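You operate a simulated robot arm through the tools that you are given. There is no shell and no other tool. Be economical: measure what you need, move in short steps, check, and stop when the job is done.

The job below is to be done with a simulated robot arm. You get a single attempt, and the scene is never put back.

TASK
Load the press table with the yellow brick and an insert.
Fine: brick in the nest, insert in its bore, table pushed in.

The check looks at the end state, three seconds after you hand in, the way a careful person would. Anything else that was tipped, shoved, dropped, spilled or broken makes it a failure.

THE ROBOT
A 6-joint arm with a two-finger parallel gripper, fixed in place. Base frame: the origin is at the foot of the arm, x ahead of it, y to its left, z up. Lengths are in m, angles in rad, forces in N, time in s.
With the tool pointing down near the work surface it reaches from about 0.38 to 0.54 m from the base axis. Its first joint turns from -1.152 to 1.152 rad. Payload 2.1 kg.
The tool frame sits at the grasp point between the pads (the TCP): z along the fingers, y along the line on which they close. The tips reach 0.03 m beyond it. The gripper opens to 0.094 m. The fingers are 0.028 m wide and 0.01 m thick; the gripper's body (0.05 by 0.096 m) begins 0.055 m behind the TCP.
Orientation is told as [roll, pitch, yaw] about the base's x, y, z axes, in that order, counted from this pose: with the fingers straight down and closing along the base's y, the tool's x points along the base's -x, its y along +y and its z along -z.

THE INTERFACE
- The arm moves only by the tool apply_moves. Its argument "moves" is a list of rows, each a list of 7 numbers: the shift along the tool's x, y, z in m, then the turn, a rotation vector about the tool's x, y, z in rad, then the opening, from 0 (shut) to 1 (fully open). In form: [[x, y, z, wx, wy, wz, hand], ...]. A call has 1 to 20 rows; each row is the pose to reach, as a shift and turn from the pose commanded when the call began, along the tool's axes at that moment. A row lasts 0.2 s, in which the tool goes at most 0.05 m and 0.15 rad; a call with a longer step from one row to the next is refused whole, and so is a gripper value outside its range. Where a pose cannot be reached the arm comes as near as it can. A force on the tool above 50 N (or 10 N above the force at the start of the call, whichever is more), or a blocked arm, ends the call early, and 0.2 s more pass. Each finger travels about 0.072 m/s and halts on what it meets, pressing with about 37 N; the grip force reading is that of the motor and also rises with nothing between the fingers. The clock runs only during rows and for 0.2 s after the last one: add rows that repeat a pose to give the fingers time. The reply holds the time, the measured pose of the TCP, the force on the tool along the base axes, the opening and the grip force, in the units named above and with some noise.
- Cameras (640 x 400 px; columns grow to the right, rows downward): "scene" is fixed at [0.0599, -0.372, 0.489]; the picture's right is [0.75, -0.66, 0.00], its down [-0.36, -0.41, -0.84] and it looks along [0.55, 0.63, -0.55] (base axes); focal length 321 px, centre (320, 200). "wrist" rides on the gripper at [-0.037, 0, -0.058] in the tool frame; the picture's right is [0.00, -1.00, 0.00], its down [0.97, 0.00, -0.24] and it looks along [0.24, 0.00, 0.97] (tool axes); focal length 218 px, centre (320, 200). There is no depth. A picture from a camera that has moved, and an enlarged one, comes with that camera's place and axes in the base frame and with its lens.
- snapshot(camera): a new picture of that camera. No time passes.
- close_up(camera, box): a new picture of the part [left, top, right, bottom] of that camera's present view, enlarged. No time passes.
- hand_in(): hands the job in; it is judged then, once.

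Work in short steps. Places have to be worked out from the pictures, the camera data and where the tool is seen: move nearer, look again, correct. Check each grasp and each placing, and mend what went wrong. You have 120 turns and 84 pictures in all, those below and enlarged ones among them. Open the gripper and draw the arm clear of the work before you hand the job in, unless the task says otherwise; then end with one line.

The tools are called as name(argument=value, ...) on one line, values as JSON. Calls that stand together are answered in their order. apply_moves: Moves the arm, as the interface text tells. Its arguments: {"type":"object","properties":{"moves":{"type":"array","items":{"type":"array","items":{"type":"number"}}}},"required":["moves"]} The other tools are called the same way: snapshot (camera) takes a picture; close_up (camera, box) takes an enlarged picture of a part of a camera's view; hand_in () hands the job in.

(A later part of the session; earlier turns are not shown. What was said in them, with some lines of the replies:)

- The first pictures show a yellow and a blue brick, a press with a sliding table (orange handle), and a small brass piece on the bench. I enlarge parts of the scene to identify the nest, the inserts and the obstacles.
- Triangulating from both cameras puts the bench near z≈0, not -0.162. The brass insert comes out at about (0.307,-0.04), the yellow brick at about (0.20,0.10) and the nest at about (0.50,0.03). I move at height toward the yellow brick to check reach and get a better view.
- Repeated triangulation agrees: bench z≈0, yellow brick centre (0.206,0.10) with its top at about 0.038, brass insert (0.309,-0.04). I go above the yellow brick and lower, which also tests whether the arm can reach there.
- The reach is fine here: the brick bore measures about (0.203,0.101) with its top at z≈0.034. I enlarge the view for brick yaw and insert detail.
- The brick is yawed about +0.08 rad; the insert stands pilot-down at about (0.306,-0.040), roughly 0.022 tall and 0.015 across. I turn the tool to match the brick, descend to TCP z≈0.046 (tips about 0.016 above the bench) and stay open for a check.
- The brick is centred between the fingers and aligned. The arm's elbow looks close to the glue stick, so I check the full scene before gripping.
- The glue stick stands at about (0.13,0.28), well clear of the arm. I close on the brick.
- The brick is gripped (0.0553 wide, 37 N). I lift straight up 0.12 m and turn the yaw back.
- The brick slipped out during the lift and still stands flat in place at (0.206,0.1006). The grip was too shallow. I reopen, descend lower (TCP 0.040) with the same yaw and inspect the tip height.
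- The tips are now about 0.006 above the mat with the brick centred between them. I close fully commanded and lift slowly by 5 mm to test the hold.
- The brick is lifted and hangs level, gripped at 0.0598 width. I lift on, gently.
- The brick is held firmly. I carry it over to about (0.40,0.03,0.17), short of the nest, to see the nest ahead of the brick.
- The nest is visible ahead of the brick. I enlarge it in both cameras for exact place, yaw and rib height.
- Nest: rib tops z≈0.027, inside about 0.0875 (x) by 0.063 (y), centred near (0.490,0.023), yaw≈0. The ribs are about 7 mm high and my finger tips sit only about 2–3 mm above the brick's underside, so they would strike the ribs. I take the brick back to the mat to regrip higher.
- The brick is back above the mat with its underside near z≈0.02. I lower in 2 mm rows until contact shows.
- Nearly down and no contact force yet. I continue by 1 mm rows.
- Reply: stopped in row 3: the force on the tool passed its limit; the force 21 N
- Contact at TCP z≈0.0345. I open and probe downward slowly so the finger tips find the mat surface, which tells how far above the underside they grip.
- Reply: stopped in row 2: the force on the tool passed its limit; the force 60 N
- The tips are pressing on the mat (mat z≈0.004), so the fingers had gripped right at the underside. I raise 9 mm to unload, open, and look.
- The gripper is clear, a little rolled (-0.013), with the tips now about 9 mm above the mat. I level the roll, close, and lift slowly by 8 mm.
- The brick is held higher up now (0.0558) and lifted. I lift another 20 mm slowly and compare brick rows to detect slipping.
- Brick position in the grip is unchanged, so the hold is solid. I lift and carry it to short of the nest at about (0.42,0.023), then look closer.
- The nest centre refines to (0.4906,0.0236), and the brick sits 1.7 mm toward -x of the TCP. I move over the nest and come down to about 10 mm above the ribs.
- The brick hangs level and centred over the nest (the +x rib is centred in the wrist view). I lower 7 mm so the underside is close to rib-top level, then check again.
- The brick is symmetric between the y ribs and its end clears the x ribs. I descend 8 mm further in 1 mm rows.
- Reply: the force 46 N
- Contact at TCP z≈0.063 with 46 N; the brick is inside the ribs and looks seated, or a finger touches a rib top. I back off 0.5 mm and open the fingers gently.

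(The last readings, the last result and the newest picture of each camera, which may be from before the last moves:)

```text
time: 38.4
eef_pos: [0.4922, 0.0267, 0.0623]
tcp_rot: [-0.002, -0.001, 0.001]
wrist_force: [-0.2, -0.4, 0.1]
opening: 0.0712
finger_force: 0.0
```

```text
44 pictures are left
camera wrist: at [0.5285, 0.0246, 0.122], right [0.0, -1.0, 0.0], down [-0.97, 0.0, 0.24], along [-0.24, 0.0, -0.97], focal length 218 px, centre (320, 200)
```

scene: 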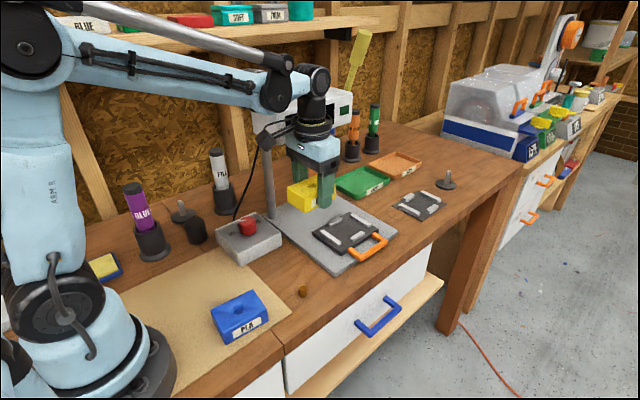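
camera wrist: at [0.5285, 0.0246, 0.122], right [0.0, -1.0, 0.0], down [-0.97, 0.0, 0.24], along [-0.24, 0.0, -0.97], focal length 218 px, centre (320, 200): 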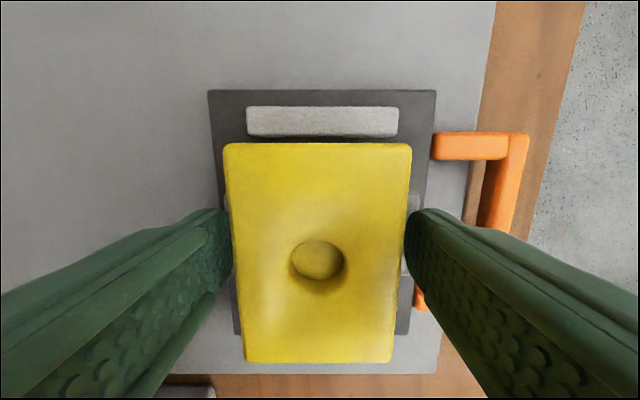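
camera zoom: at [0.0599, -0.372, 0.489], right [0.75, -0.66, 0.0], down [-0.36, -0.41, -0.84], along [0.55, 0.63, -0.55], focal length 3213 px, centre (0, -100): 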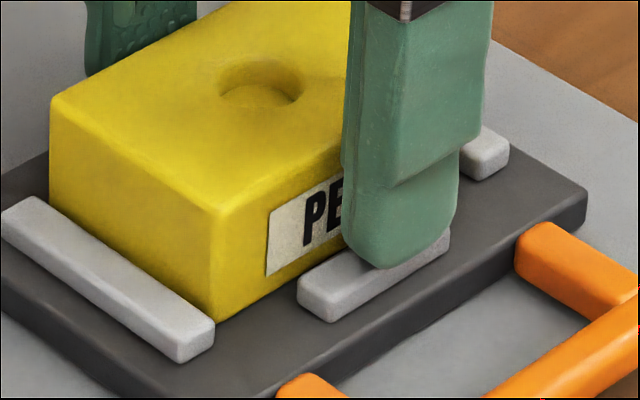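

The brick stayed where it was on release, so it rests on the floor of the nest. I rise 0.08 m and open fully to inspect the seating.

apply_moves(moves=[[0, 0, -0.01, 0, 0, 0, 0.8], [0, 0, -0.03, 0, 0, 0, 0.8], [0, 0, -0.05, 0, 0, 0, 0.8], [0.02, 0, -0.07, 0, 0, 0, 0.8], [0.04, 0, -0.08, 0, 0, 0, 0.8], [0.05, 0, -0.08, 0, 0, 0, 0.8], [0.05, 0, -0.08, 0, 0, 0, 0.8]])

close_up(camera="scene", box=[320, 205, 384, 245])

close_up(camera="wrist", box=[240, 50, 448, 180])

```text
time: 40.0
eef_pos: [0.4444, 0.0244, 0.1447]
tcp_rot: [-0.001, 0.0, 0.001]
wrist_force: [-0.7, 0.2, 0.1]
opening: 0.0753
finger_force: 0.1
```

```text
10.00 times, centred on (352, 225) of scene
camera zoom: at [0.0599, -0.372, 0.489], right [0.75, -0.66, 0.0], down [-0.36, -0.41, -0.84], along [0.55, 0.63, -0.55], focal length 3213 px, centre (0, -50)
```

zoom: 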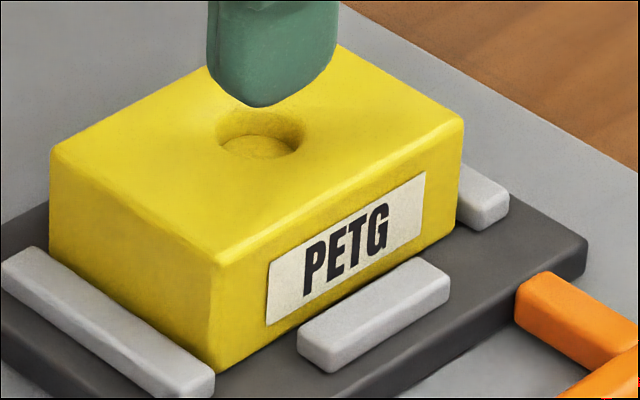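

```text
3.08 times, centred on (344, 115) of wrist
camera zoom: at [0.4805, 0.0235, 0.2036], right [0.0, -1.0, 0.0], down [-0.97, 0.0, 0.24], along [-0.24, 0.0, -0.97], focal length 672 px, centre (246, 462)
```

zoom: 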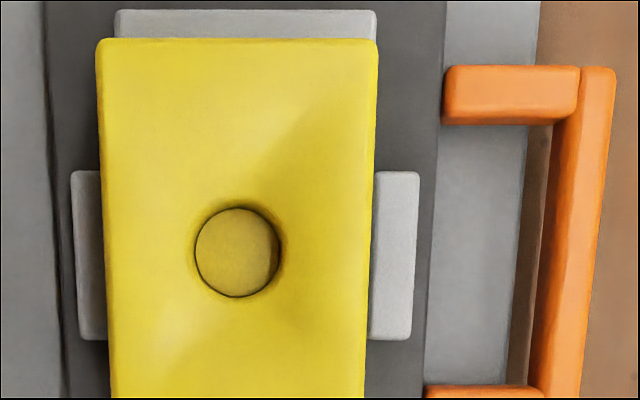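

The brick is seated within all four ribs with the label readable. Bore centre ≈ (0.489,0.025), about 0.0175 wide. Now to the insert: I move over (0.306,-0.040).

apply_moves(moves=[[0.03, -0.014, 0, 0, 0, 0, 0.8], [0.07, -0.032, 0, 0, 0, 0, 0.8], [0.11, -0.05, 0, 0, 0, 0, 0.6], [0.138, -0.064, 0.0, 0, 0, 0, 0.5], [0.138, -0.064, 0.02, 0, 0, 0, 0.4], [0.138, -0.064, 0.035, 0, 0, 0, 0.4], [0.138, -0.064, 0.035, 0, 0, 0, 0.4]])

snapshot(camera="wrist")

```text
time: 41.6
eef_pos: [0.3054, -0.0396, 0.1109]
tcp_rot: [-0.002, -0.001, 0.0]
wrist_force: [-0.1, -0.2, 1.0]
opening: 0.0378
finger_force: 0.1
```

```text
41 pictures are left
camera wrist: at [0.3418, -0.0397, 0.1698], right [0.0, -1.0, 0.0], down [-0.97, 0.0, 0.24], along [-0.24, 0.0, -0.97], focal length 218 px, centre (320, 200)
```

wrist: 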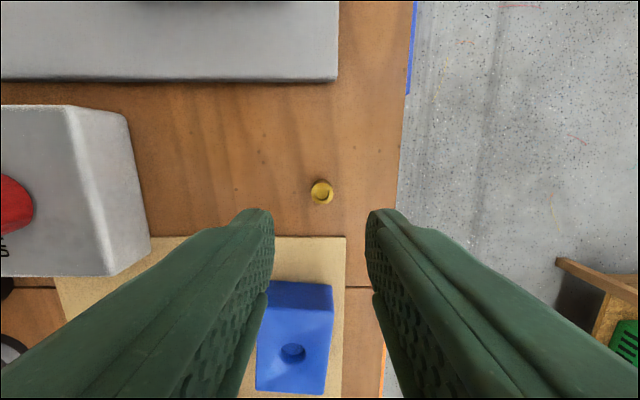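

close_up(camera="wrist", box=[290, 170, 354, 210])

close_up(camera="scene", box=[270, 265, 334, 305])

```text
10.00 times, centred on (322, 190) of wrist
camera zoom: at [0.3418, -0.0397, 0.1698], right [0.0, -1.0, 0.0], down [-0.97, 0.0, 0.24], along [-0.24, 0.0, -0.97], focal length 2183 px, centre (300, 300)
```

zoom: 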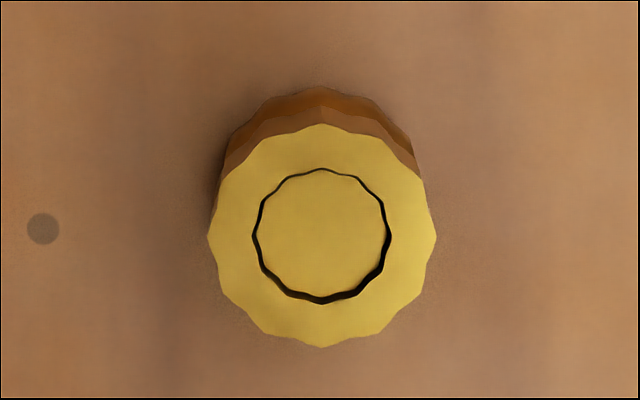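

```text
10.00 times, centred on (302, 285) of scene
camera zoom: at [0.0599, -0.372, 0.489], right [0.75, -0.66, 0.0], down [-0.36, -0.41, -0.84], along [0.55, 0.63, -0.55], focal length 3213 px, centre (500, -650)
```

zoom: 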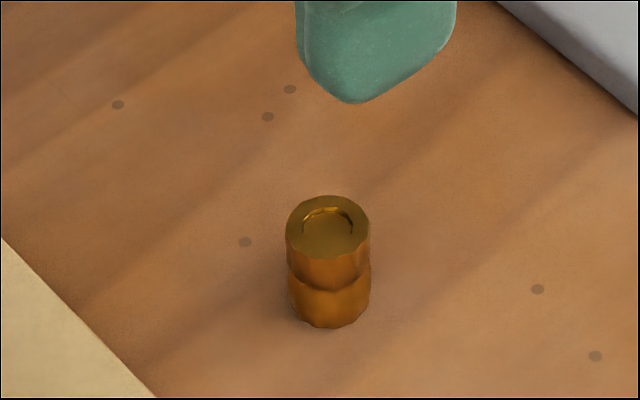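

The insert's top centre measures (0.310,-0.041), diameter ≈0.0153, top z≈0.023. I descend to TCP z≈0.041, so the tips overlap only its upper half, and check before closing.

apply_moves(moves=[[-0.0052, -0.0015, 0.01, 0, 0, 0, 0.4], [-0.0052, -0.0015, 0.03, 0, 0, 0, 0.4], [-0.0052, -0.0015, 0.05, 0, 0, 0, 0.4], [-0.0052, -0.0015, 0.062, 0, 0, 0, 0.4], [-0.0052, -0.0015, 0.07, 0, 0, 0, 0.4], [-0.0052, -0.0015, 0.07, 0, 0, 0, 0.4]])

close_up(camera="wrist", box=[240, 170, 400, 270])

close_up(camera="scene", box=[270, 265, 334, 305])

```text
time: 43.0
eef_pos: [0.3111, -0.0408, 0.0381]
tcp_rot: [-0.001, 0.0, 0.0]
wrist_force: [-0.2, 0.0, -0.2]
opening: 0.0376
finger_force: 0.2
```

```text
4.00 times, centred on (320, 220) of wrist
camera zoom: at [0.346, -0.0413, 0.0969], right [0.0, -1.0, 0.0], down [-0.97, 0.0, 0.24], along [-0.24, 0.0, -0.97], focal length 873 px, centre (320, 120)
```

zoom: 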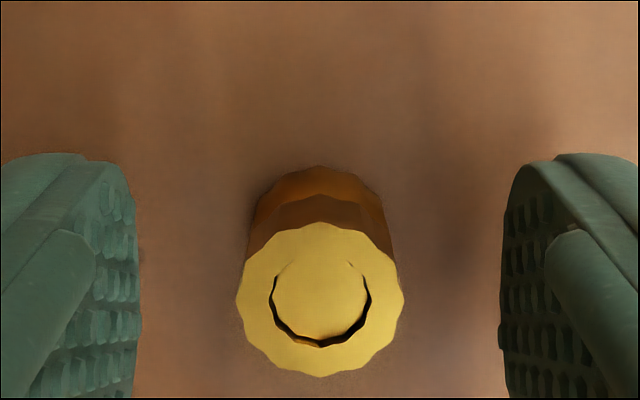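

```text
10.00 times, centred on (302, 285) of scene
camera zoom: at [0.0599, -0.372, 0.489], right [0.75, -0.66, 0.0], down [-0.36, -0.41, -0.84], along [0.55, 0.63, -0.55], focal length 3213 px, centre (500, -650)
```

zoom: 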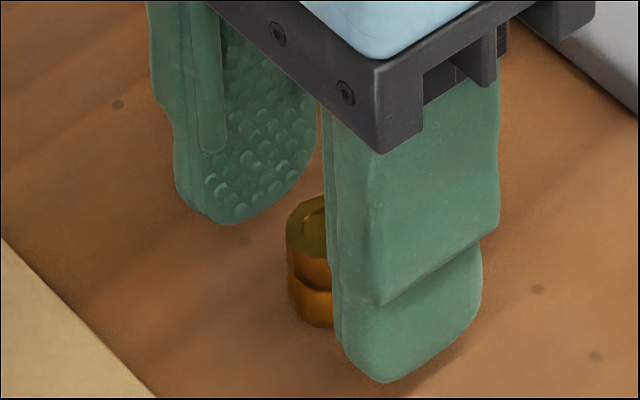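

The insert is centred between the fingers (top z≈0.020). I raise 2 mm and close on its upper half, then lift slightly.

apply_moves(moves=[[0, 0, -0.002, 0, 0, 0, 0.4], [0, 0, -0.002, 0, 0, 0, 0.25], [0, 0, -0.002, 0, 0, 0, 0.1], [0, 0, -0.002, 0, 0, 0, 0], [0, 0, -0.002, 0, 0, 0, 0], [0, 0, -0.002, 0, 0, 0, 0], [0, 0, -0.004, 0, 0, 0, 0], [0, 0, -0.007, 0, 0, 0, 0], [0, 0, -0.01, 0, 0, 0, 0], [0, 0, -0.014, 0, 0, 0, 0], [0, 0, -0.018, 0, 0, 0, 0], [0, 0, -0.022, 0, 0, 0, 0], [0, 0, -0.022, 0, 0, 0, 0]])

close_up(camera="wrist", box=[240, 170, 400, 270])

close_up(camera="scene", box=[270, 255, 334, 295])

```text
time: 45.8
eef_pos: [0.3107, -0.0413, 0.0612]
tcp_rot: [-0.003, -0.001, 0.0]
wrist_force: [-0.2, 0.3, 0.4]
opening: 0.0125
finger_force: 36.4
```

```text
4.00 times, centred on (320, 220) of wrist
camera zoom: at [0.3464, -0.0419, 0.1199], right [0.0, -1.0, 0.0], down [-0.97, 0.0, 0.24], along [-0.24, 0.0, -0.97], focal length 873 px, centre (320, 120)
```

zoom: 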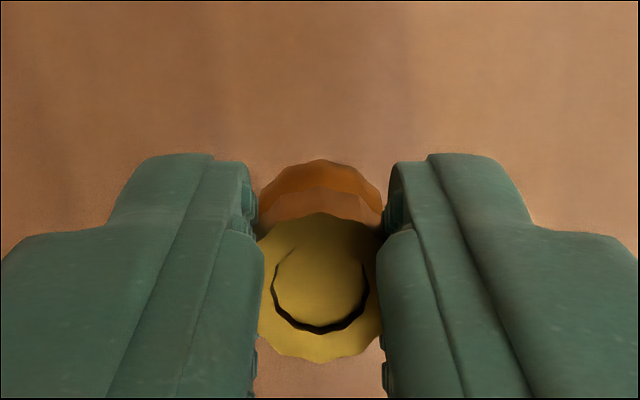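

```text
10.00 times, centred on (302, 275) of scene
camera zoom: at [0.0599, -0.372, 0.489], right [0.75, -0.66, 0.0], down [-0.36, -0.41, -0.84], along [0.55, 0.63, -0.55], focal length 3213 px, centre (500, -550)
```

zoom: 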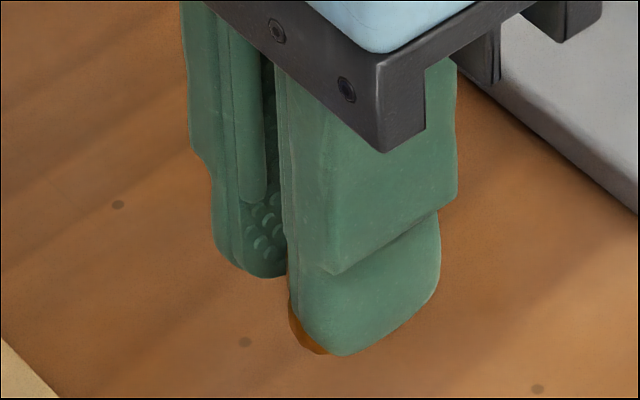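

The insert is held upright with about 9 mm showing below the tips. I lift and carry it to just short of the brick, and look at the bore from there.

apply_moves(moves=[[0, 0, -0.015, 0, 0, 0, 0], [0, 0, -0.04, 0, 0, 0, 0], [0, 0, -0.065, 0, 0, 0, 0], [-0.015, 0.008, -0.08, 0, 0, 0, 0], [-0.04, 0.022, -0.08, 0, 0, 0, 0], [-0.065, 0.036, -0.08, 0, 0, 0, 0], [-0.09, 0.05, -0.08, 0, 0, 0, 0], [-0.11, 0.061, -0.08, 0, 0, 0, 0], [-0.12, 0.067, -0.075, 0, 0, 0, 0], [-0.12, 0.067, -0.07, 0, 0, 0, 0], [-0.12, 0.067, -0.07, 0, 0, 0, 0]])

snapshot(camera="wrist")

```text
time: 48.2
eef_pos: [0.429, 0.0248, 0.1306]
tcp_rot: [-0.002, -0.002, -0.001]
wrist_force: [-0.2, -0.1, 0.2]
opening: 0.0125
finger_force: 37.5
```

```text
34 pictures are left
camera wrist: at [0.4649, 0.0236, 0.189], right [0.0, -1.0, 0.0], down [-0.97, 0.0, 0.24], along [-0.24, 0.0, -0.97], focal length 218 px, centre (320, 200)
```

wrist: 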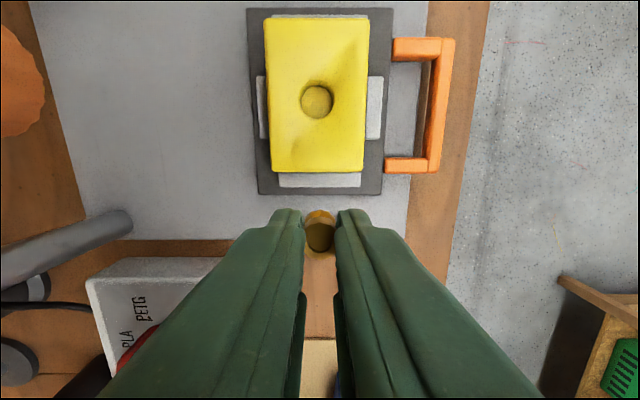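

The insert is held and the bore is in view. I enlarge both for precise centring.

close_up(camera="wrist", box=[256, 60, 384, 140])

close_up(camera="wrist", box=[280, 195, 360, 245])

```text
5.00 times, centred on (320, 100) of wrist
camera zoom: at [0.4649, 0.0236, 0.189], right [0.0, -1.0, 0.0], down [-0.97, 0.0, 0.24], along [-0.24, 0.0, -0.97], focal length 1091 px, centre (320, 700)
```

zoom: 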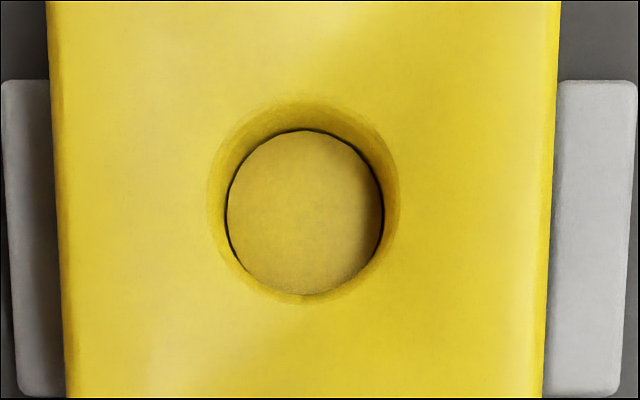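

```text
8.00 times, centred on (320, 220) of wrist
camera zoom: at [0.4649, 0.0236, 0.189], right [0.0, -1.0, 0.0], down [-0.97, 0.0, 0.24], along [-0.24, 0.0, -0.97], focal length 1746 px, centre (320, 40)
```

zoom: 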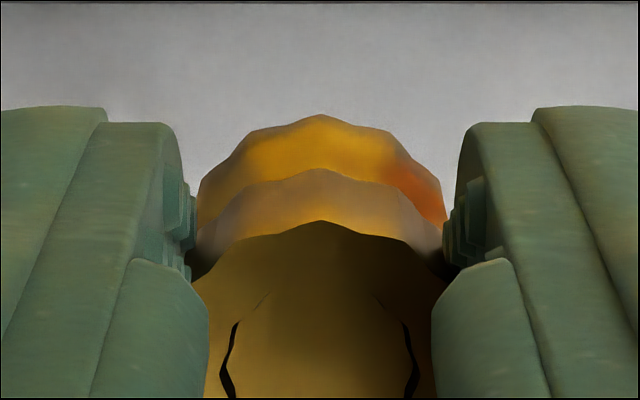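

Bore: centre (0.4894,0.0254), about 0.018 wide with a chamfered mouth; brick top z≈0.057. The insert is upright, centred 0.8 mm toward +x of the TCP. I move above the bore with about 6 mm clearance.

apply_moves(moves=[[-0.015, 0.0005, 0, 0, 0, 0, 0], [-0.035, 0.001, 0, 0, 0, 0, 0], [-0.052, 0.0018, 0, 0, 0, 0, 0], [-0.0607, 0.0018, 0.005, 0, 0, 0, 0], [-0.0607, 0.0018, 0.018, 0, 0, 0, 0], [-0.0607, 0.0018, 0.027, 0, 0, 0, 0], [-0.0607, 0.0018, 0.028, 0, 0, 0, 0], [-0.0607, 0.0018, 0.028, 0, 0, 0, 0]])

close_up(camera="wrist", box=[240, 150, 400, 250])

close_up(camera="scene", box=[316, 190, 380, 230])

```text
time: 50.0
eef_pos: [0.4889, 0.0275, 0.1025]
tcp_rot: [-0.002, 0.001, 0.001]
wrist_force: [-0.2, 0.4, 0.4]
opening: 0.0124
finger_force: 37.1
```

```text
4.00 times, centred on (320, 200) of wrist
camera zoom: at [0.5257, 0.026, 0.1609], right [0.0, -1.0, 0.0], down [-0.97, 0.0, 0.24], along [-0.24, 0.0, -0.97], focal length 873 px, centre (320, 200)
```

zoom: 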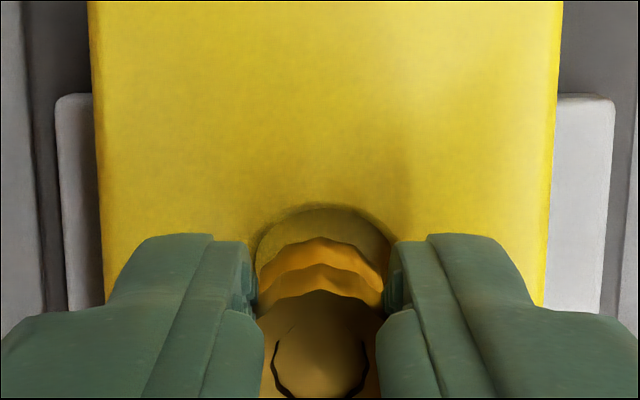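

```text
10.00 times, centred on (348, 210) of scene
camera zoom: at [0.0599, -0.372, 0.489], right [0.75, -0.66, 0.0], down [-0.36, -0.41, -0.84], along [0.55, 0.63, -0.55], focal length 3213 px, centre (40, 100)
```

zoom: 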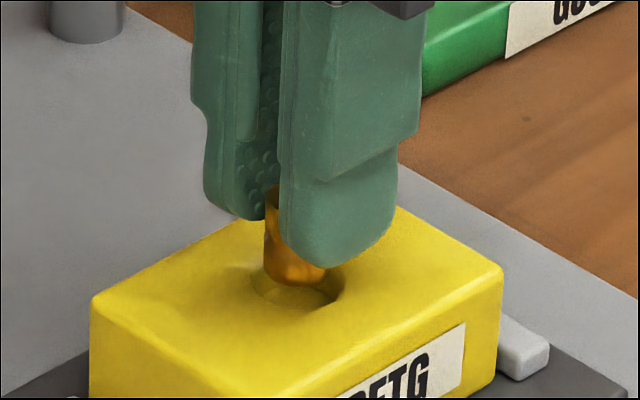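

The insert is directly over the chamfered mouth. I shift half a millimetre and lower in small rows into the bore.

apply_moves(moves=[[0.0004, -0.0005, 0.001, 0, 0, 0, 0], [0.0004, -0.0005, 0.003, 0, 0, 0, 0], [0.0004, -0.0005, 0.005, 0, 0, 0, 0], [0.0004, -0.0005, 0.007, 0, 0, 0, 0], [0.0004, -0.0005, 0.008, 0, 0, 0, 0], [0.0004, -0.0005, 0.009, 0, 0, 0, 0], [0.0004, -0.0005, 0.01, 0, 0, 0, 0], [0.0004, -0.0005, 0.01, 0, 0, 0, 0]])

close_up(camera="scene", box=[316, 195, 380, 235])

close_up(camera="wrist", box=[240, 150, 400, 250])

```text
time: 51.8
eef_pos: [0.4888, 0.0278, 0.0926]
tcp_rot: [-0.001, 0.0, 0.002]
wrist_force: [0.4, 0.6, -0.7]
opening: 0.0125
finger_force: 37.4
```

```text
10.00 times, centred on (348, 215) of scene
camera zoom: at [0.0599, -0.372, 0.489], right [0.75, -0.66, 0.0], down [-0.36, -0.41, -0.84], along [0.55, 0.63, -0.55], focal length 3213 px, centre (40, 50)
```

zoom: 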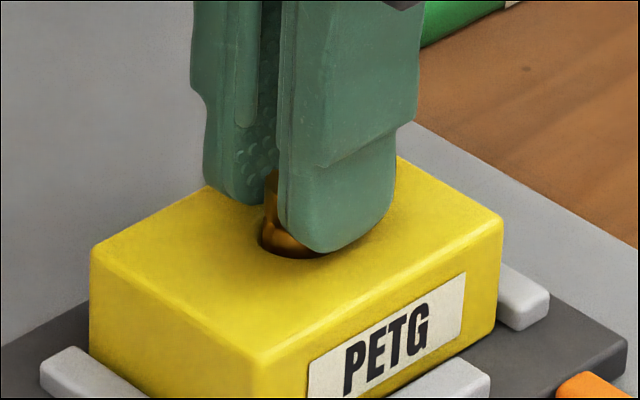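

```text
4.00 times, centred on (320, 200) of wrist
camera zoom: at [0.526, 0.0261, 0.1513], right [0.0, -1.0, 0.0], down [-0.97, 0.0, 0.24], along [-0.24, 0.0, -0.97], focal length 873 px, centre (320, 200)
```

zoom: 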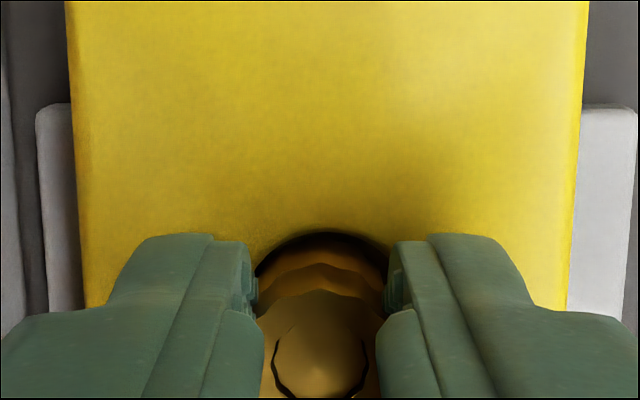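

The insert is entering with no side force. I continue 4 mm more, until the tips are close to the brick top or contact shows.

apply_moves(moves=[[0, 0, 0.001, 0, 0, 0, 0], [0, 0, 0.002, 0, 0, 0, 0], [0, 0, 0.003, 0, 0, 0, 0], [0, 0, 0.004, 0, 0, 0, 0], [0, 0, 0.004, 0, 0, 0, 0]])

close_up(camera="scene", box=[316, 195, 380, 235])

```text
time: 53.0
eef_pos: [0.4892, 0.0277, 0.089]
tcp_rot: [-0.001, 0.0, 0.002]
wrist_force: [-0.4, -0.5, 3.0]
opening: 0.0125
finger_force: 37.3
```

```text
10.00 times, centred on (348, 215) of scene
camera zoom: at [0.0599, -0.372, 0.489], right [0.75, -0.66, 0.0], down [-0.36, -0.41, -0.84], along [0.56, 0.63, -0.55], focal length 3213 px, centre (40, 50)
```

zoom: 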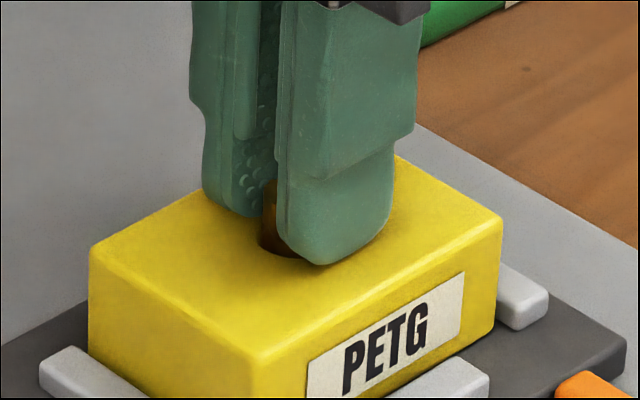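

A light contact of 3 N: the tips are near the brick top and the insert is about 8 mm in. I open the fingers slightly and rise.

apply_moves(moves=[[0, 0, -0.0005, 0, 0, 0, 0.1], [0, 0, -0.0005, 0, 0, 0, 0.2], [0, 0, -0.0005, 0, 0, 0, 0.3], [0, 0, -0.0005, 0, 0, 0, 0.4], [0, 0, -0.0005, 0, 0, 0, 0.4], [0, 0, -0.015, 0, 0, 0, 0.4], [0, 0, -0.035, 0, 0, 0, 0.4], [0.02, 0, -0.05, 0, 0, 0, 0.4], [0.04, 0, -0.055, 0, 0, 0, 0.4], [0.05, 0, -0.055, 0, 0, 0, 0.4], [0.05, 0, -0.055, 0, 0, 0, 0.4]])

close_up(camera="scene", box=[316, 195, 380, 235])

snapshot(camera="wrist")

```text
time: 55.4
eef_pos: [0.4418, 0.0276, 0.1436]
tcp_rot: [-0.002, 0.0, 0.002]
wrist_force: [0.0, 0.3, -0.2]
opening: 0.0378
finger_force: 0.0
```

```text
10.00 times, centred on (348, 215) of scene
camera zoom: at [0.0599, -0.372, 0.489], right [0.75, -0.66, 0.0], down [-0.36, -0.41, -0.84], along [0.55, 0.63, -0.55], focal length 3213 px, centre (40, 50)
```

zoom: 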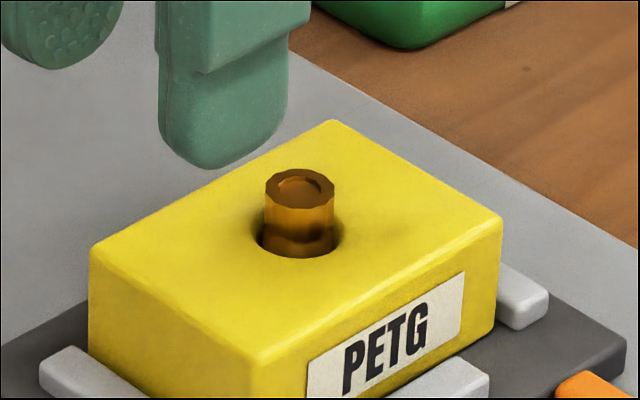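

```text
25 pictures are left
camera wrist: at [0.4771, 0.0264, 0.2028], right [0.0, -1.0, 0.0], down [-0.97, 0.0, 0.24], along [-0.24, 0.0, -0.97], focal length 218 px, centre (320, 200)
```

wrist: 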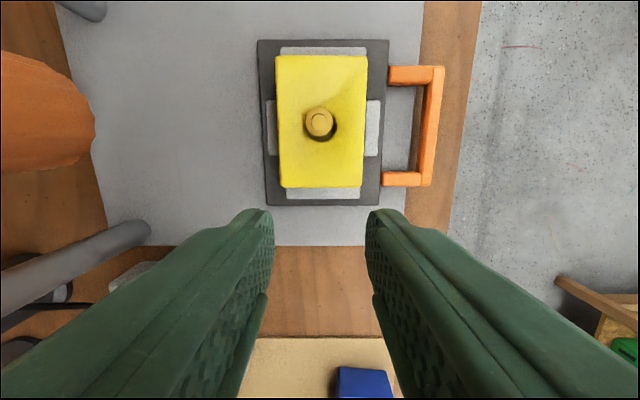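

The insert stands in the bore. I enlarge the view from above to judge whether it is upright and fully down.

close_up(camera="wrist", box=[288, 100, 352, 140])

close_up(camera="scene", box=[335, 205, 359, 220])

```text
10.00 times, centred on (320, 120) of wrist
camera zoom: at [0.4771, 0.0264, 0.2028], right [0.0, -1.0, 0.0], down [-0.97, 0.0, 0.24], along [-0.24, 0.0, -0.97], focal length 2183 px, centre (320, 1000)
```

zoom: 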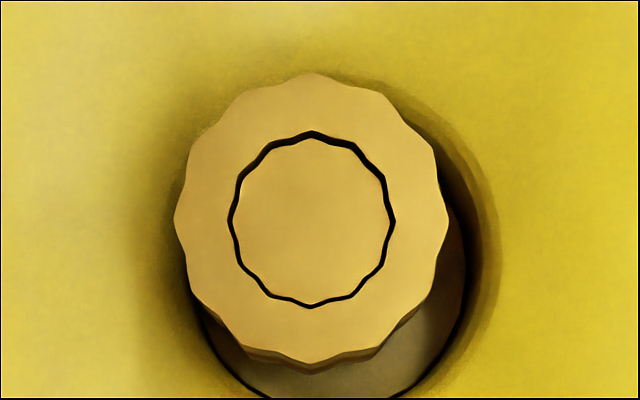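

```text
16.00 times, centred on (347, 212) of scene
camera zoom: at [0.0599, -0.372, 0.489], right [0.75, -0.66, 0.0], down [-0.36, -0.41, -0.84], along [0.55, 0.63, -0.55], focal length 5140 px, centre (-112, 0)
```

zoom: 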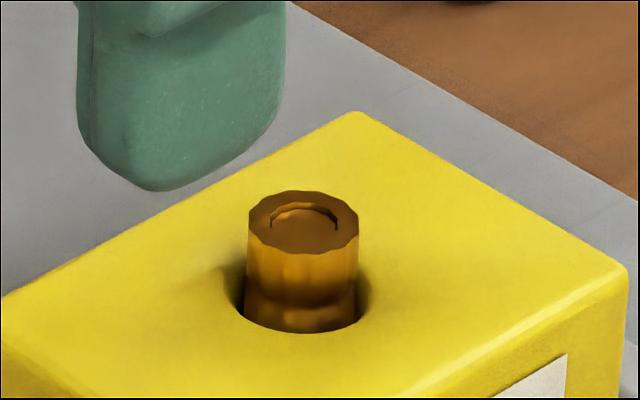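

The insert is upright and down on the bore floor. Next the handle: crossbar at y≈-0.07…-0.058, x≈0.445–0.535, z≈0.012–0.022. I go outside it with closed fingers, tilting the tips 0.25 rad toward the press so the wrist stays clear of the press head.

apply_moves(moves=[[-0.02, -0.04, 0, 0, 0, 0, 0.2], [-0.035, -0.08, 0, 0, 0, 0, 0], [-0.045, -0.115, 0, -0.06, 0, 0, 0], [-0.05, -0.145, 0, -0.14, 0, 0, 0], [-0.05, -0.15, 0.01, -0.22, 0, 0, 0], [-0.05, -0.15, 0.035, -0.25, 0, 0, 0], [-0.05, -0.15, 0.05, -0.25, 0, 0, 0], [-0.05, -0.15, 0.05, -0.25, 0, 0, 0]])

snapshot(camera="scene")

snapshot(camera="wrist")

```text
time: 57.2
eef_pos: [0.4914, -0.1225, 0.095]
tcp_rot: [0.248, 0.001, 0.003]
wrist_force: [0.9, -0.3, -0.8]
opening: 0.0
finger_force: 33.0
```

```text
22 pictures are left
```

scene: 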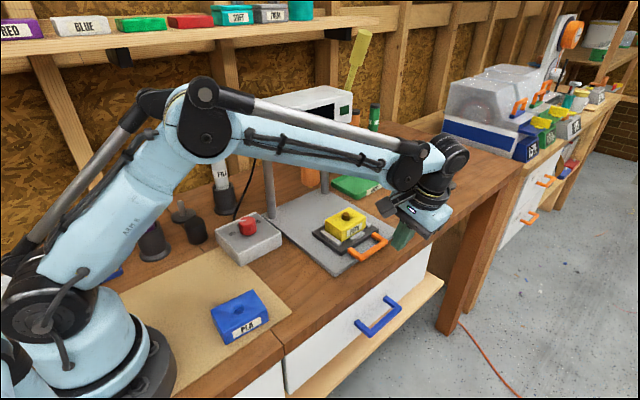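

```text
21 pictures are left
camera wrist: at [0.5273, -0.1369, 0.1509], right [0.0, -0.97, -0.25], down [-0.97, -0.06, 0.23], along [-0.24, 0.24, -0.94], focal length 218 px, centre (320, 200)
```

wrist: 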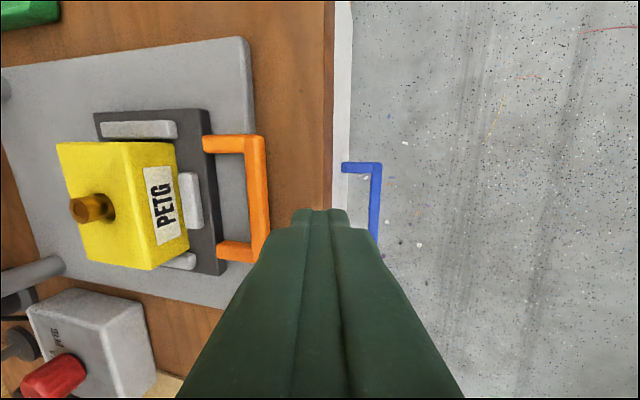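

From both views the handle's outer top edge is at y≈-0.068, z≈0.027 (so its middle is z≈0.02). I lower the tips to z≈0.018 outside it, then advance to about 13 mm short of it.

apply_moves(moves=[[0, -0.004, 0.0155, 0, 0, 0, 0], [0, -0.008, 0.031, 0, 0, 0, 0], [0, -0.0119, 0.0465, 0, 0, 0, 0], [0, -0.0022, 0.049, 0, 0, 0, 0], [0, 0.0123, 0.0527, 0, 0, 0, 0], [0, 0.0123, 0.0527, 0, 0, 0, 0]])

close_up(camera="scene", box=[330, 200, 458, 280])

snapshot(camera="wrist")

```text
time: 58.6
eef_pos: [0.4902, -0.0975, 0.0432]
tcp_rot: [0.251, 0.001, -0.001]
wrist_force: [0.0, -1.1, -0.4]
opening: 0.0001
finger_force: 32.8
```

```text
5.00 times, centred on (394, 240) of scene
camera zoom: at [0.0599, -0.372, 0.489], right [0.75, -0.66, 0.0], down [-0.36, -0.41, -0.84], along [0.55, 0.63, -0.55], focal length 1606 px, centre (-50, 0)
```

zoom: 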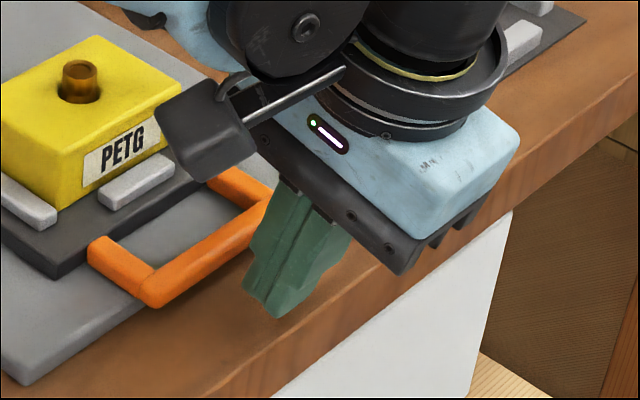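

```text
19 pictures are left
camera wrist: at [0.5268, -0.1127, 0.1006], right [0.0, -0.97, -0.25], down [-0.97, -0.06, 0.23], along [-0.24, 0.24, -0.94], focal length 218 px, centre (320, 200)
```

wrist: 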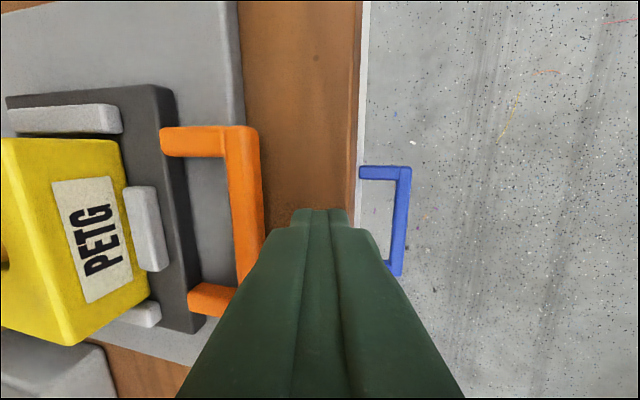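

The tip is just outside the handle, at about z≈0.015. I raise 3 mm and push slowly in +y, 50 mm for now.

apply_moves(moves=[[0, 0.0007, -0.0029, 0, 0, 0, 0], [0, 0.0055, -0.0017, 0, 0, 0, 0], [0, 0.0104, -0.0005, 0, 0, 0, 0], [0, 0.0152, 0.0008, 0, 0, 0, 0], [0, 0.0201, 0.002, 0, 0, 0, 0], [0, 0.0249, 0.0033, 0, 0, 0, 0], [0, 0.0298, 0.0045, 0, 0, 0, 0], [0, 0.0346, 0.0057, 0, 0, 0, 0], [0, 0.0395, 0.007, 0, 0, 0, 0], [0, 0.0443, 0.0082, 0, 0, 0, 0], [0, 0.0443, 0.0082, 0, 0, 0, 0]])

close_up(camera="scene", box=[270, 140, 430, 280])

snapshot(camera="wrist")

```text
time: 61.0
eef_pos: [0.4903, -0.0519, 0.048]
tcp_rot: [0.249, 0.002, 0.001]
wrist_force: [-1.2, -0.9, 0.6]
opening: 0.0001
finger_force: 33.4
```

```text
2.86 times, centred on (350, 210) of scene
camera zoom: at [0.0599, -0.372, 0.489], right [0.75, -0.66, 0.0], down [-0.36, -0.41, -0.84], along [0.55, 0.63, -0.55], focal length 918 px, centre (234, 171)
```

zoom: 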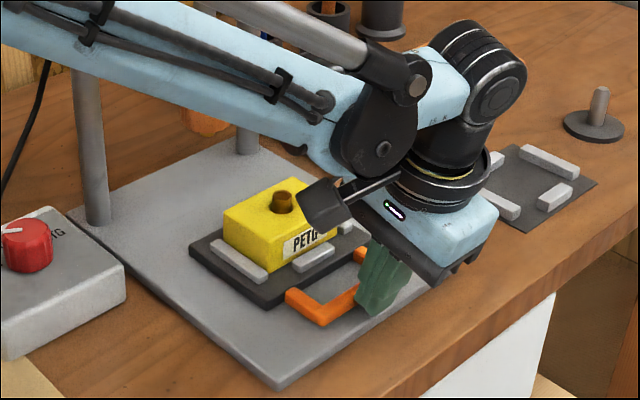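

```text
17 pictures are left
camera wrist: at [0.5263, -0.0669, 0.1055], right [0.0, -0.97, -0.25], down [-0.97, -0.06, 0.23], along [-0.24, 0.24, -0.94], focal length 218 px, centre (320, 200)
```

wrist: 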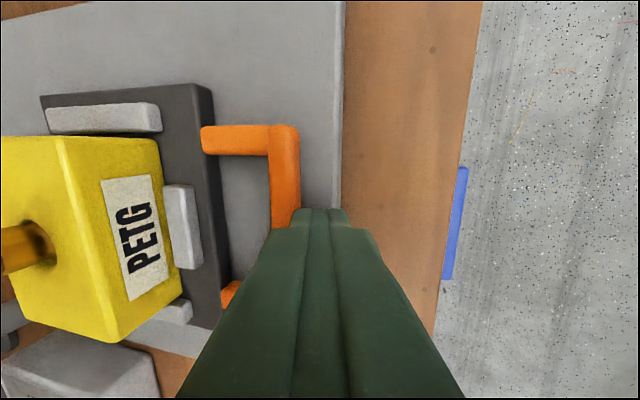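

The table slides with the handle (about 35 mm so far), brick and insert riding along undisturbed. I push another 50 mm.

apply_moves(moves=[[0, 0.0048, 0.0012, 0, 0, 0, 0], [0, 0.0097, 0.0025, 0, 0, 0, 0], [0, 0.0145, 0.0037, 0, 0, 0, 0], [0, 0.0194, 0.0049, 0, 0, 0, 0], [0, 0.0242, 0.0062, 0, 0, 0, 0], [0, 0.0291, 0.0074, 0, 0, 0, 0], [0, 0.0339, 0.0086, 0, 0, 0, 0], [0, 0.0388, 0.0099, 0, 0, 0, 0], [0, 0.0436, 0.0111, 0, 0, 0, 0], [0, 0.0485, 0.0124, 0, 0, 0, 0], [0, 0.0485, 0.0124, 0, 0, 0, 0]])

close_up(camera="scene", box=[250, 100, 410, 260])

snapshot(camera="wrist")

```text
time: 63.4
eef_pos: [0.4907, -0.0003, 0.0485]
tcp_rot: [0.251, -0.001, 0.0]
wrist_force: [1.2, -0.6, 0.3]
opening: 0.0
finger_force: 32.9
```

```text
2.50 times, centred on (330, 180) of scene
camera zoom: at [0.0599, -0.372, 0.489], right [0.75, -0.66, 0.0], down [-0.36, -0.41, -0.84], along [0.55, 0.63, -0.55], focal length 803 px, centre (295, 250)
```

zoom: 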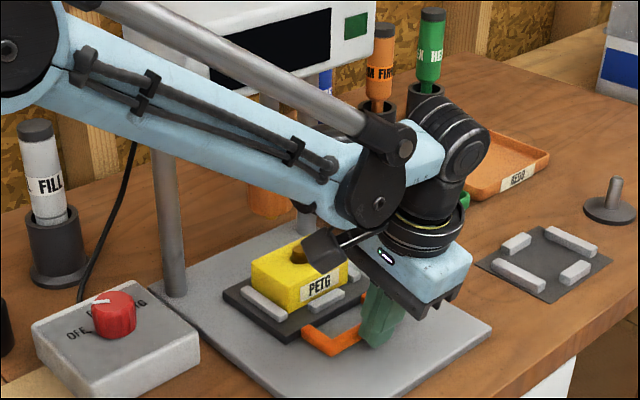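

```text
15 pictures are left
camera wrist: at [0.5263, -0.0164, 0.1055], right [0.0, -0.97, -0.25], down [-0.97, -0.06, 0.23], along [-0.24, 0.24, -0.94], focal length 218 px, centre (320, 200)
```

wrist: 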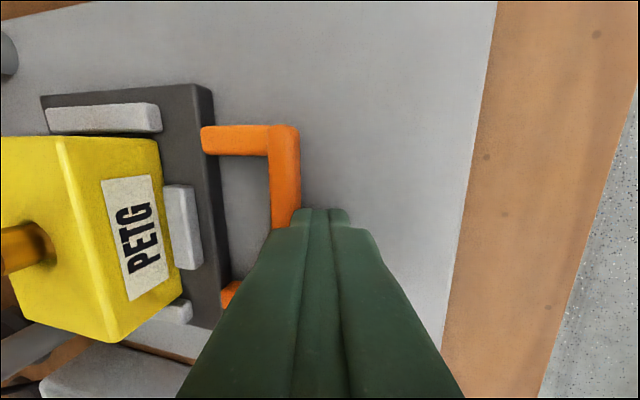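

About 85 mm in, still sliding freely. I push on 25 mm in smaller rows, watching for the stop.

apply_moves(moves=[[0, 0.0048, 0.0012, 0, 0, 0, 0], [0, 0.0097, 0.0025, 0, 0, 0, 0], [0, 0.0145, 0.0037, 0, 0, 0, 0], [0, 0.0194, 0.0049, 0, 0, 0, 0], [0, 0.0218, 0.0056, 0, 0, 0, 0], [0, 0.0242, 0.0062, 0, 0, 0, 0], [0, 0.0242, 0.0062, 0, 0, 0, 0]])

close_up(camera="scene", box=[250, 100, 410, 260])

```text
time: 65.0
eef_pos: [0.4909, 0.0235, 0.0478]
tcp_rot: [0.25, -0.001, 0.002]
wrist_force: [-0.7, -0.6, -0.2]
opening: 0.0002
finger_force: 33.1
```

```text
2.50 times, centred on (330, 180) of scene
camera zoom: at [0.0599, -0.372, 0.489], right [0.75, -0.66, 0.0], down [-0.36, -0.41, -0.84], along [0.55, 0.63, -0.55], focal length 803 px, centre (295, 250)
```

zoom: 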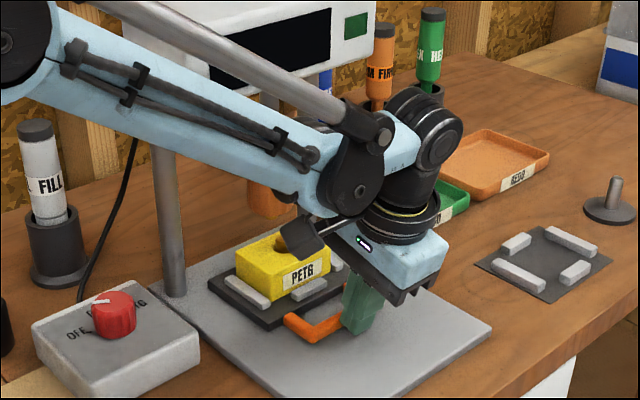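

Still no stop at about 108 mm. I continue 25 mm, checking the force.

apply_moves(moves=[[0, 0.0048, 0.0012, 0, 0, 0, 0], [0, 0.0097, 0.0025, 0, 0, 0, 0], [0, 0.0121, 0.0031, 0, 0, 0, 0], [0, 0.0145, 0.0037, 0, 0, 0, 0], [0, 0.017, 0.0043, 0, 0, 0, 0], [0, 0.0194, 0.0049, 0, 0, 0, 0], [0, 0.0218, 0.0056, 0, 0, 0, 0], [0, 0.0242, 0.0062, 0, 0, 0, 0], [0, 0.0242, 0.0062, 0, 0, 0, 0]])

close_up(camera="scene", box=[250, 100, 410, 260])

snapshot(camera="wrist")

```text
time: 67.0
eef_pos: [0.4903, 0.0442, 0.0486]
tcp_rot: [0.24, 0.0, -0.004]
wrist_force: [-4.6, -32.5, 22.4]
opening: 0.0
finger_force: 33.1
```

```text
2.50 times, centred on (330, 180) of scene
camera zoom: at [0.0597, -0.3721, 0.489], right [0.75, -0.66, 0.0], down [-0.36, -0.41, -0.84], along [0.56, 0.63, -0.55], focal length 803 px, centre (295, 250)
```

zoom: 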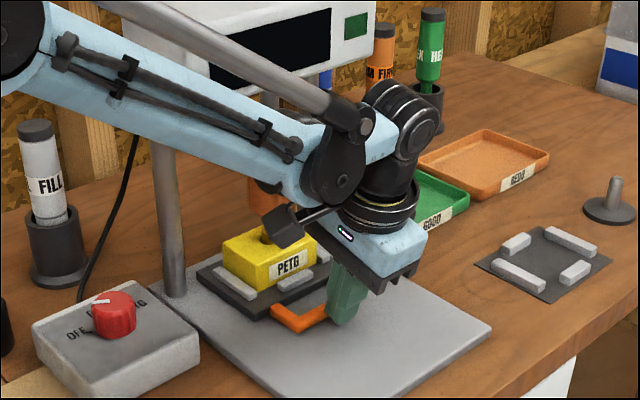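

```text
12 pictures are left
camera wrist: at [0.5269, 0.0292, 0.1051], right [0.0, -0.97, -0.24], down [-0.97, -0.05, 0.23], along [-0.24, 0.23, -0.94], focal length 218 px, centre (320, 200)
```

wrist: 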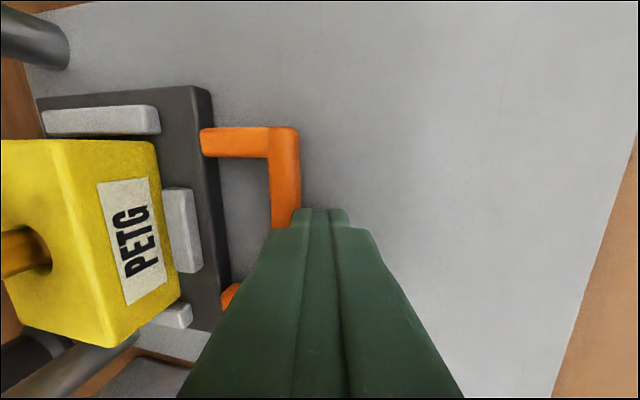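

A firm stop (32 N) at a travel of about 129 mm, which matches the ram position. I back off in -y, then rise away from the press.

apply_moves(moves=[[0, -0.0097, -0.0025, 0, 0, 0, 0], [0, -0.0291, -0.0074, 0, 0, 0, 0], [0, -0.0581, -0.0148, 0, 0, 0, 0], [0, -0.0969, -0.0247, 0, 0, 0, 0], [0, -0.1163, -0.0297, 0, 0, 0, 0], [0, -0.109, -0.06, 0, 0, 0, 0], [0, -0.1, -0.095, 0, 0, 0, 0], [0, -0.09, -0.135, 0, 0, 0, 0], [0, -0.08, -0.175, 0.1, 0, 0, 0], [0, -0.08, -0.175, 0.24, 0, 0, 0], [0, -0.08, -0.175, 0.24, 0, 0, 0]])

snapshot(camera="scene")

```text
time: 69.4
eef_pos: [0.4922, -0.0756, 0.1984]
tcp_rot: [0.008, 0.001, 0.0]
wrist_force: [-1.0, 0.1, 0.5]
opening: 0.0
finger_force: 32.7
```

```text
11 pictures are left
```

scene: 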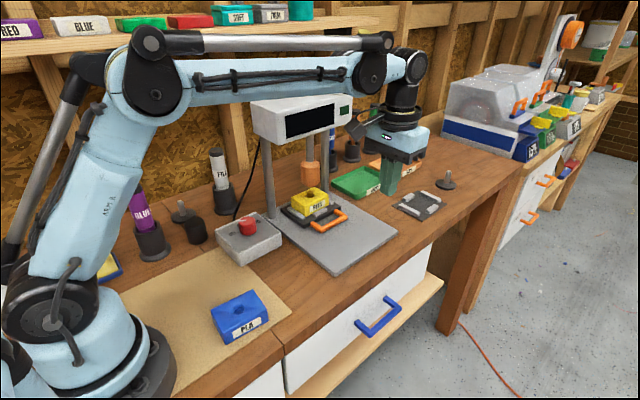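

The arm is clear. I enlarge the press to verify the brick, the insert and that the table is fully in.

close_up(camera="scene", box=[270, 150, 366, 240])

close_up(camera="wrist", box=[0, 0, 400, 250])

```text
4.44 times, centred on (318, 195) of scene
camera zoom: at [0.0599, -0.372, 0.489], right [0.75, -0.66, 0.0], down [-0.36, -0.41, -0.84], along [0.55, 0.63, -0.55], focal length 1428 px, centre (329, 222)
```

zoom: 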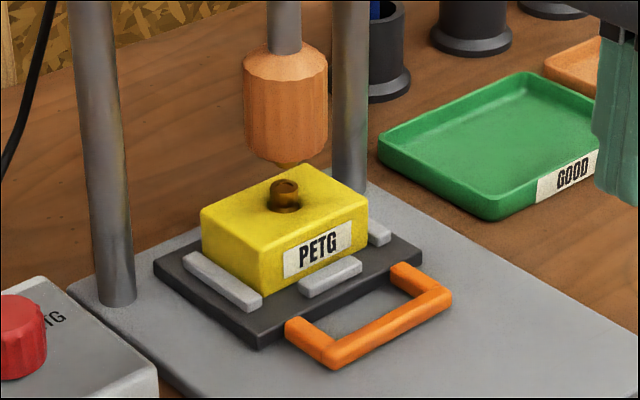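

```text
1.60 times, centred on (200, 125) of wrist
camera zoom: at [0.5284, -0.0762, 0.2572], right [0.0, -1.0, -0.01], down [-0.97, 0.0, 0.24], along [-0.24, 0.01, -0.97], focal length 349 px, centre (512, 320)
```

zoom: 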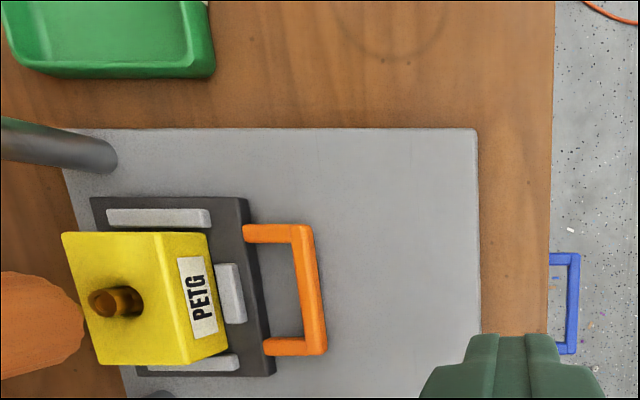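

The brick is square in the nest, the insert upright in its bore on the ram's axis, and the table against its stop. I open the gripper and withdraw to the start area, then take one last look.

apply_moves(moves=[[0.0, 0, -0.03, 0, 0, 0, 0.3], [0.02, -0.005, -0.06, 0, 0, 0, 0.6], [0.05, -0.01, -0.085, 0, 0, 0, 1], [0.09, -0.016, -0.09, 0, 0, 0, 1], [0.125, -0.022, -0.09, 0, 0, 0, 1], [0.15, -0.024, -0.09, 0, 0, 0, 1], [0.15, -0.024, -0.09, 0, 0, 0, 1]])

snapshot(camera="scene")

```text
time: 71.0
eef_pos: [0.3422, -0.0954, 0.2912]
tcp_rot: [0.009, -0.001, 0.001]
wrist_force: [-0.1, -0.6, -0.3]
opening: 0.0938
finger_force: 0.0
```

```text
8 pictures are left
```

scene: 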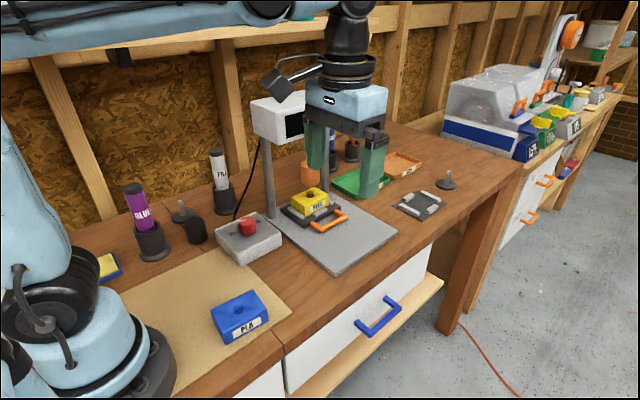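

Everything else stands as at the start, the table is loaded and pushed in, and the arm is clear with the gripper open. I hand in.

hand_in()

```text
The job is handed in.
```

The yellow brick is in the nest, the brass insert stands upright in its bore (about 14 mm proud, not pressed), and the table is pushed in to its stop.
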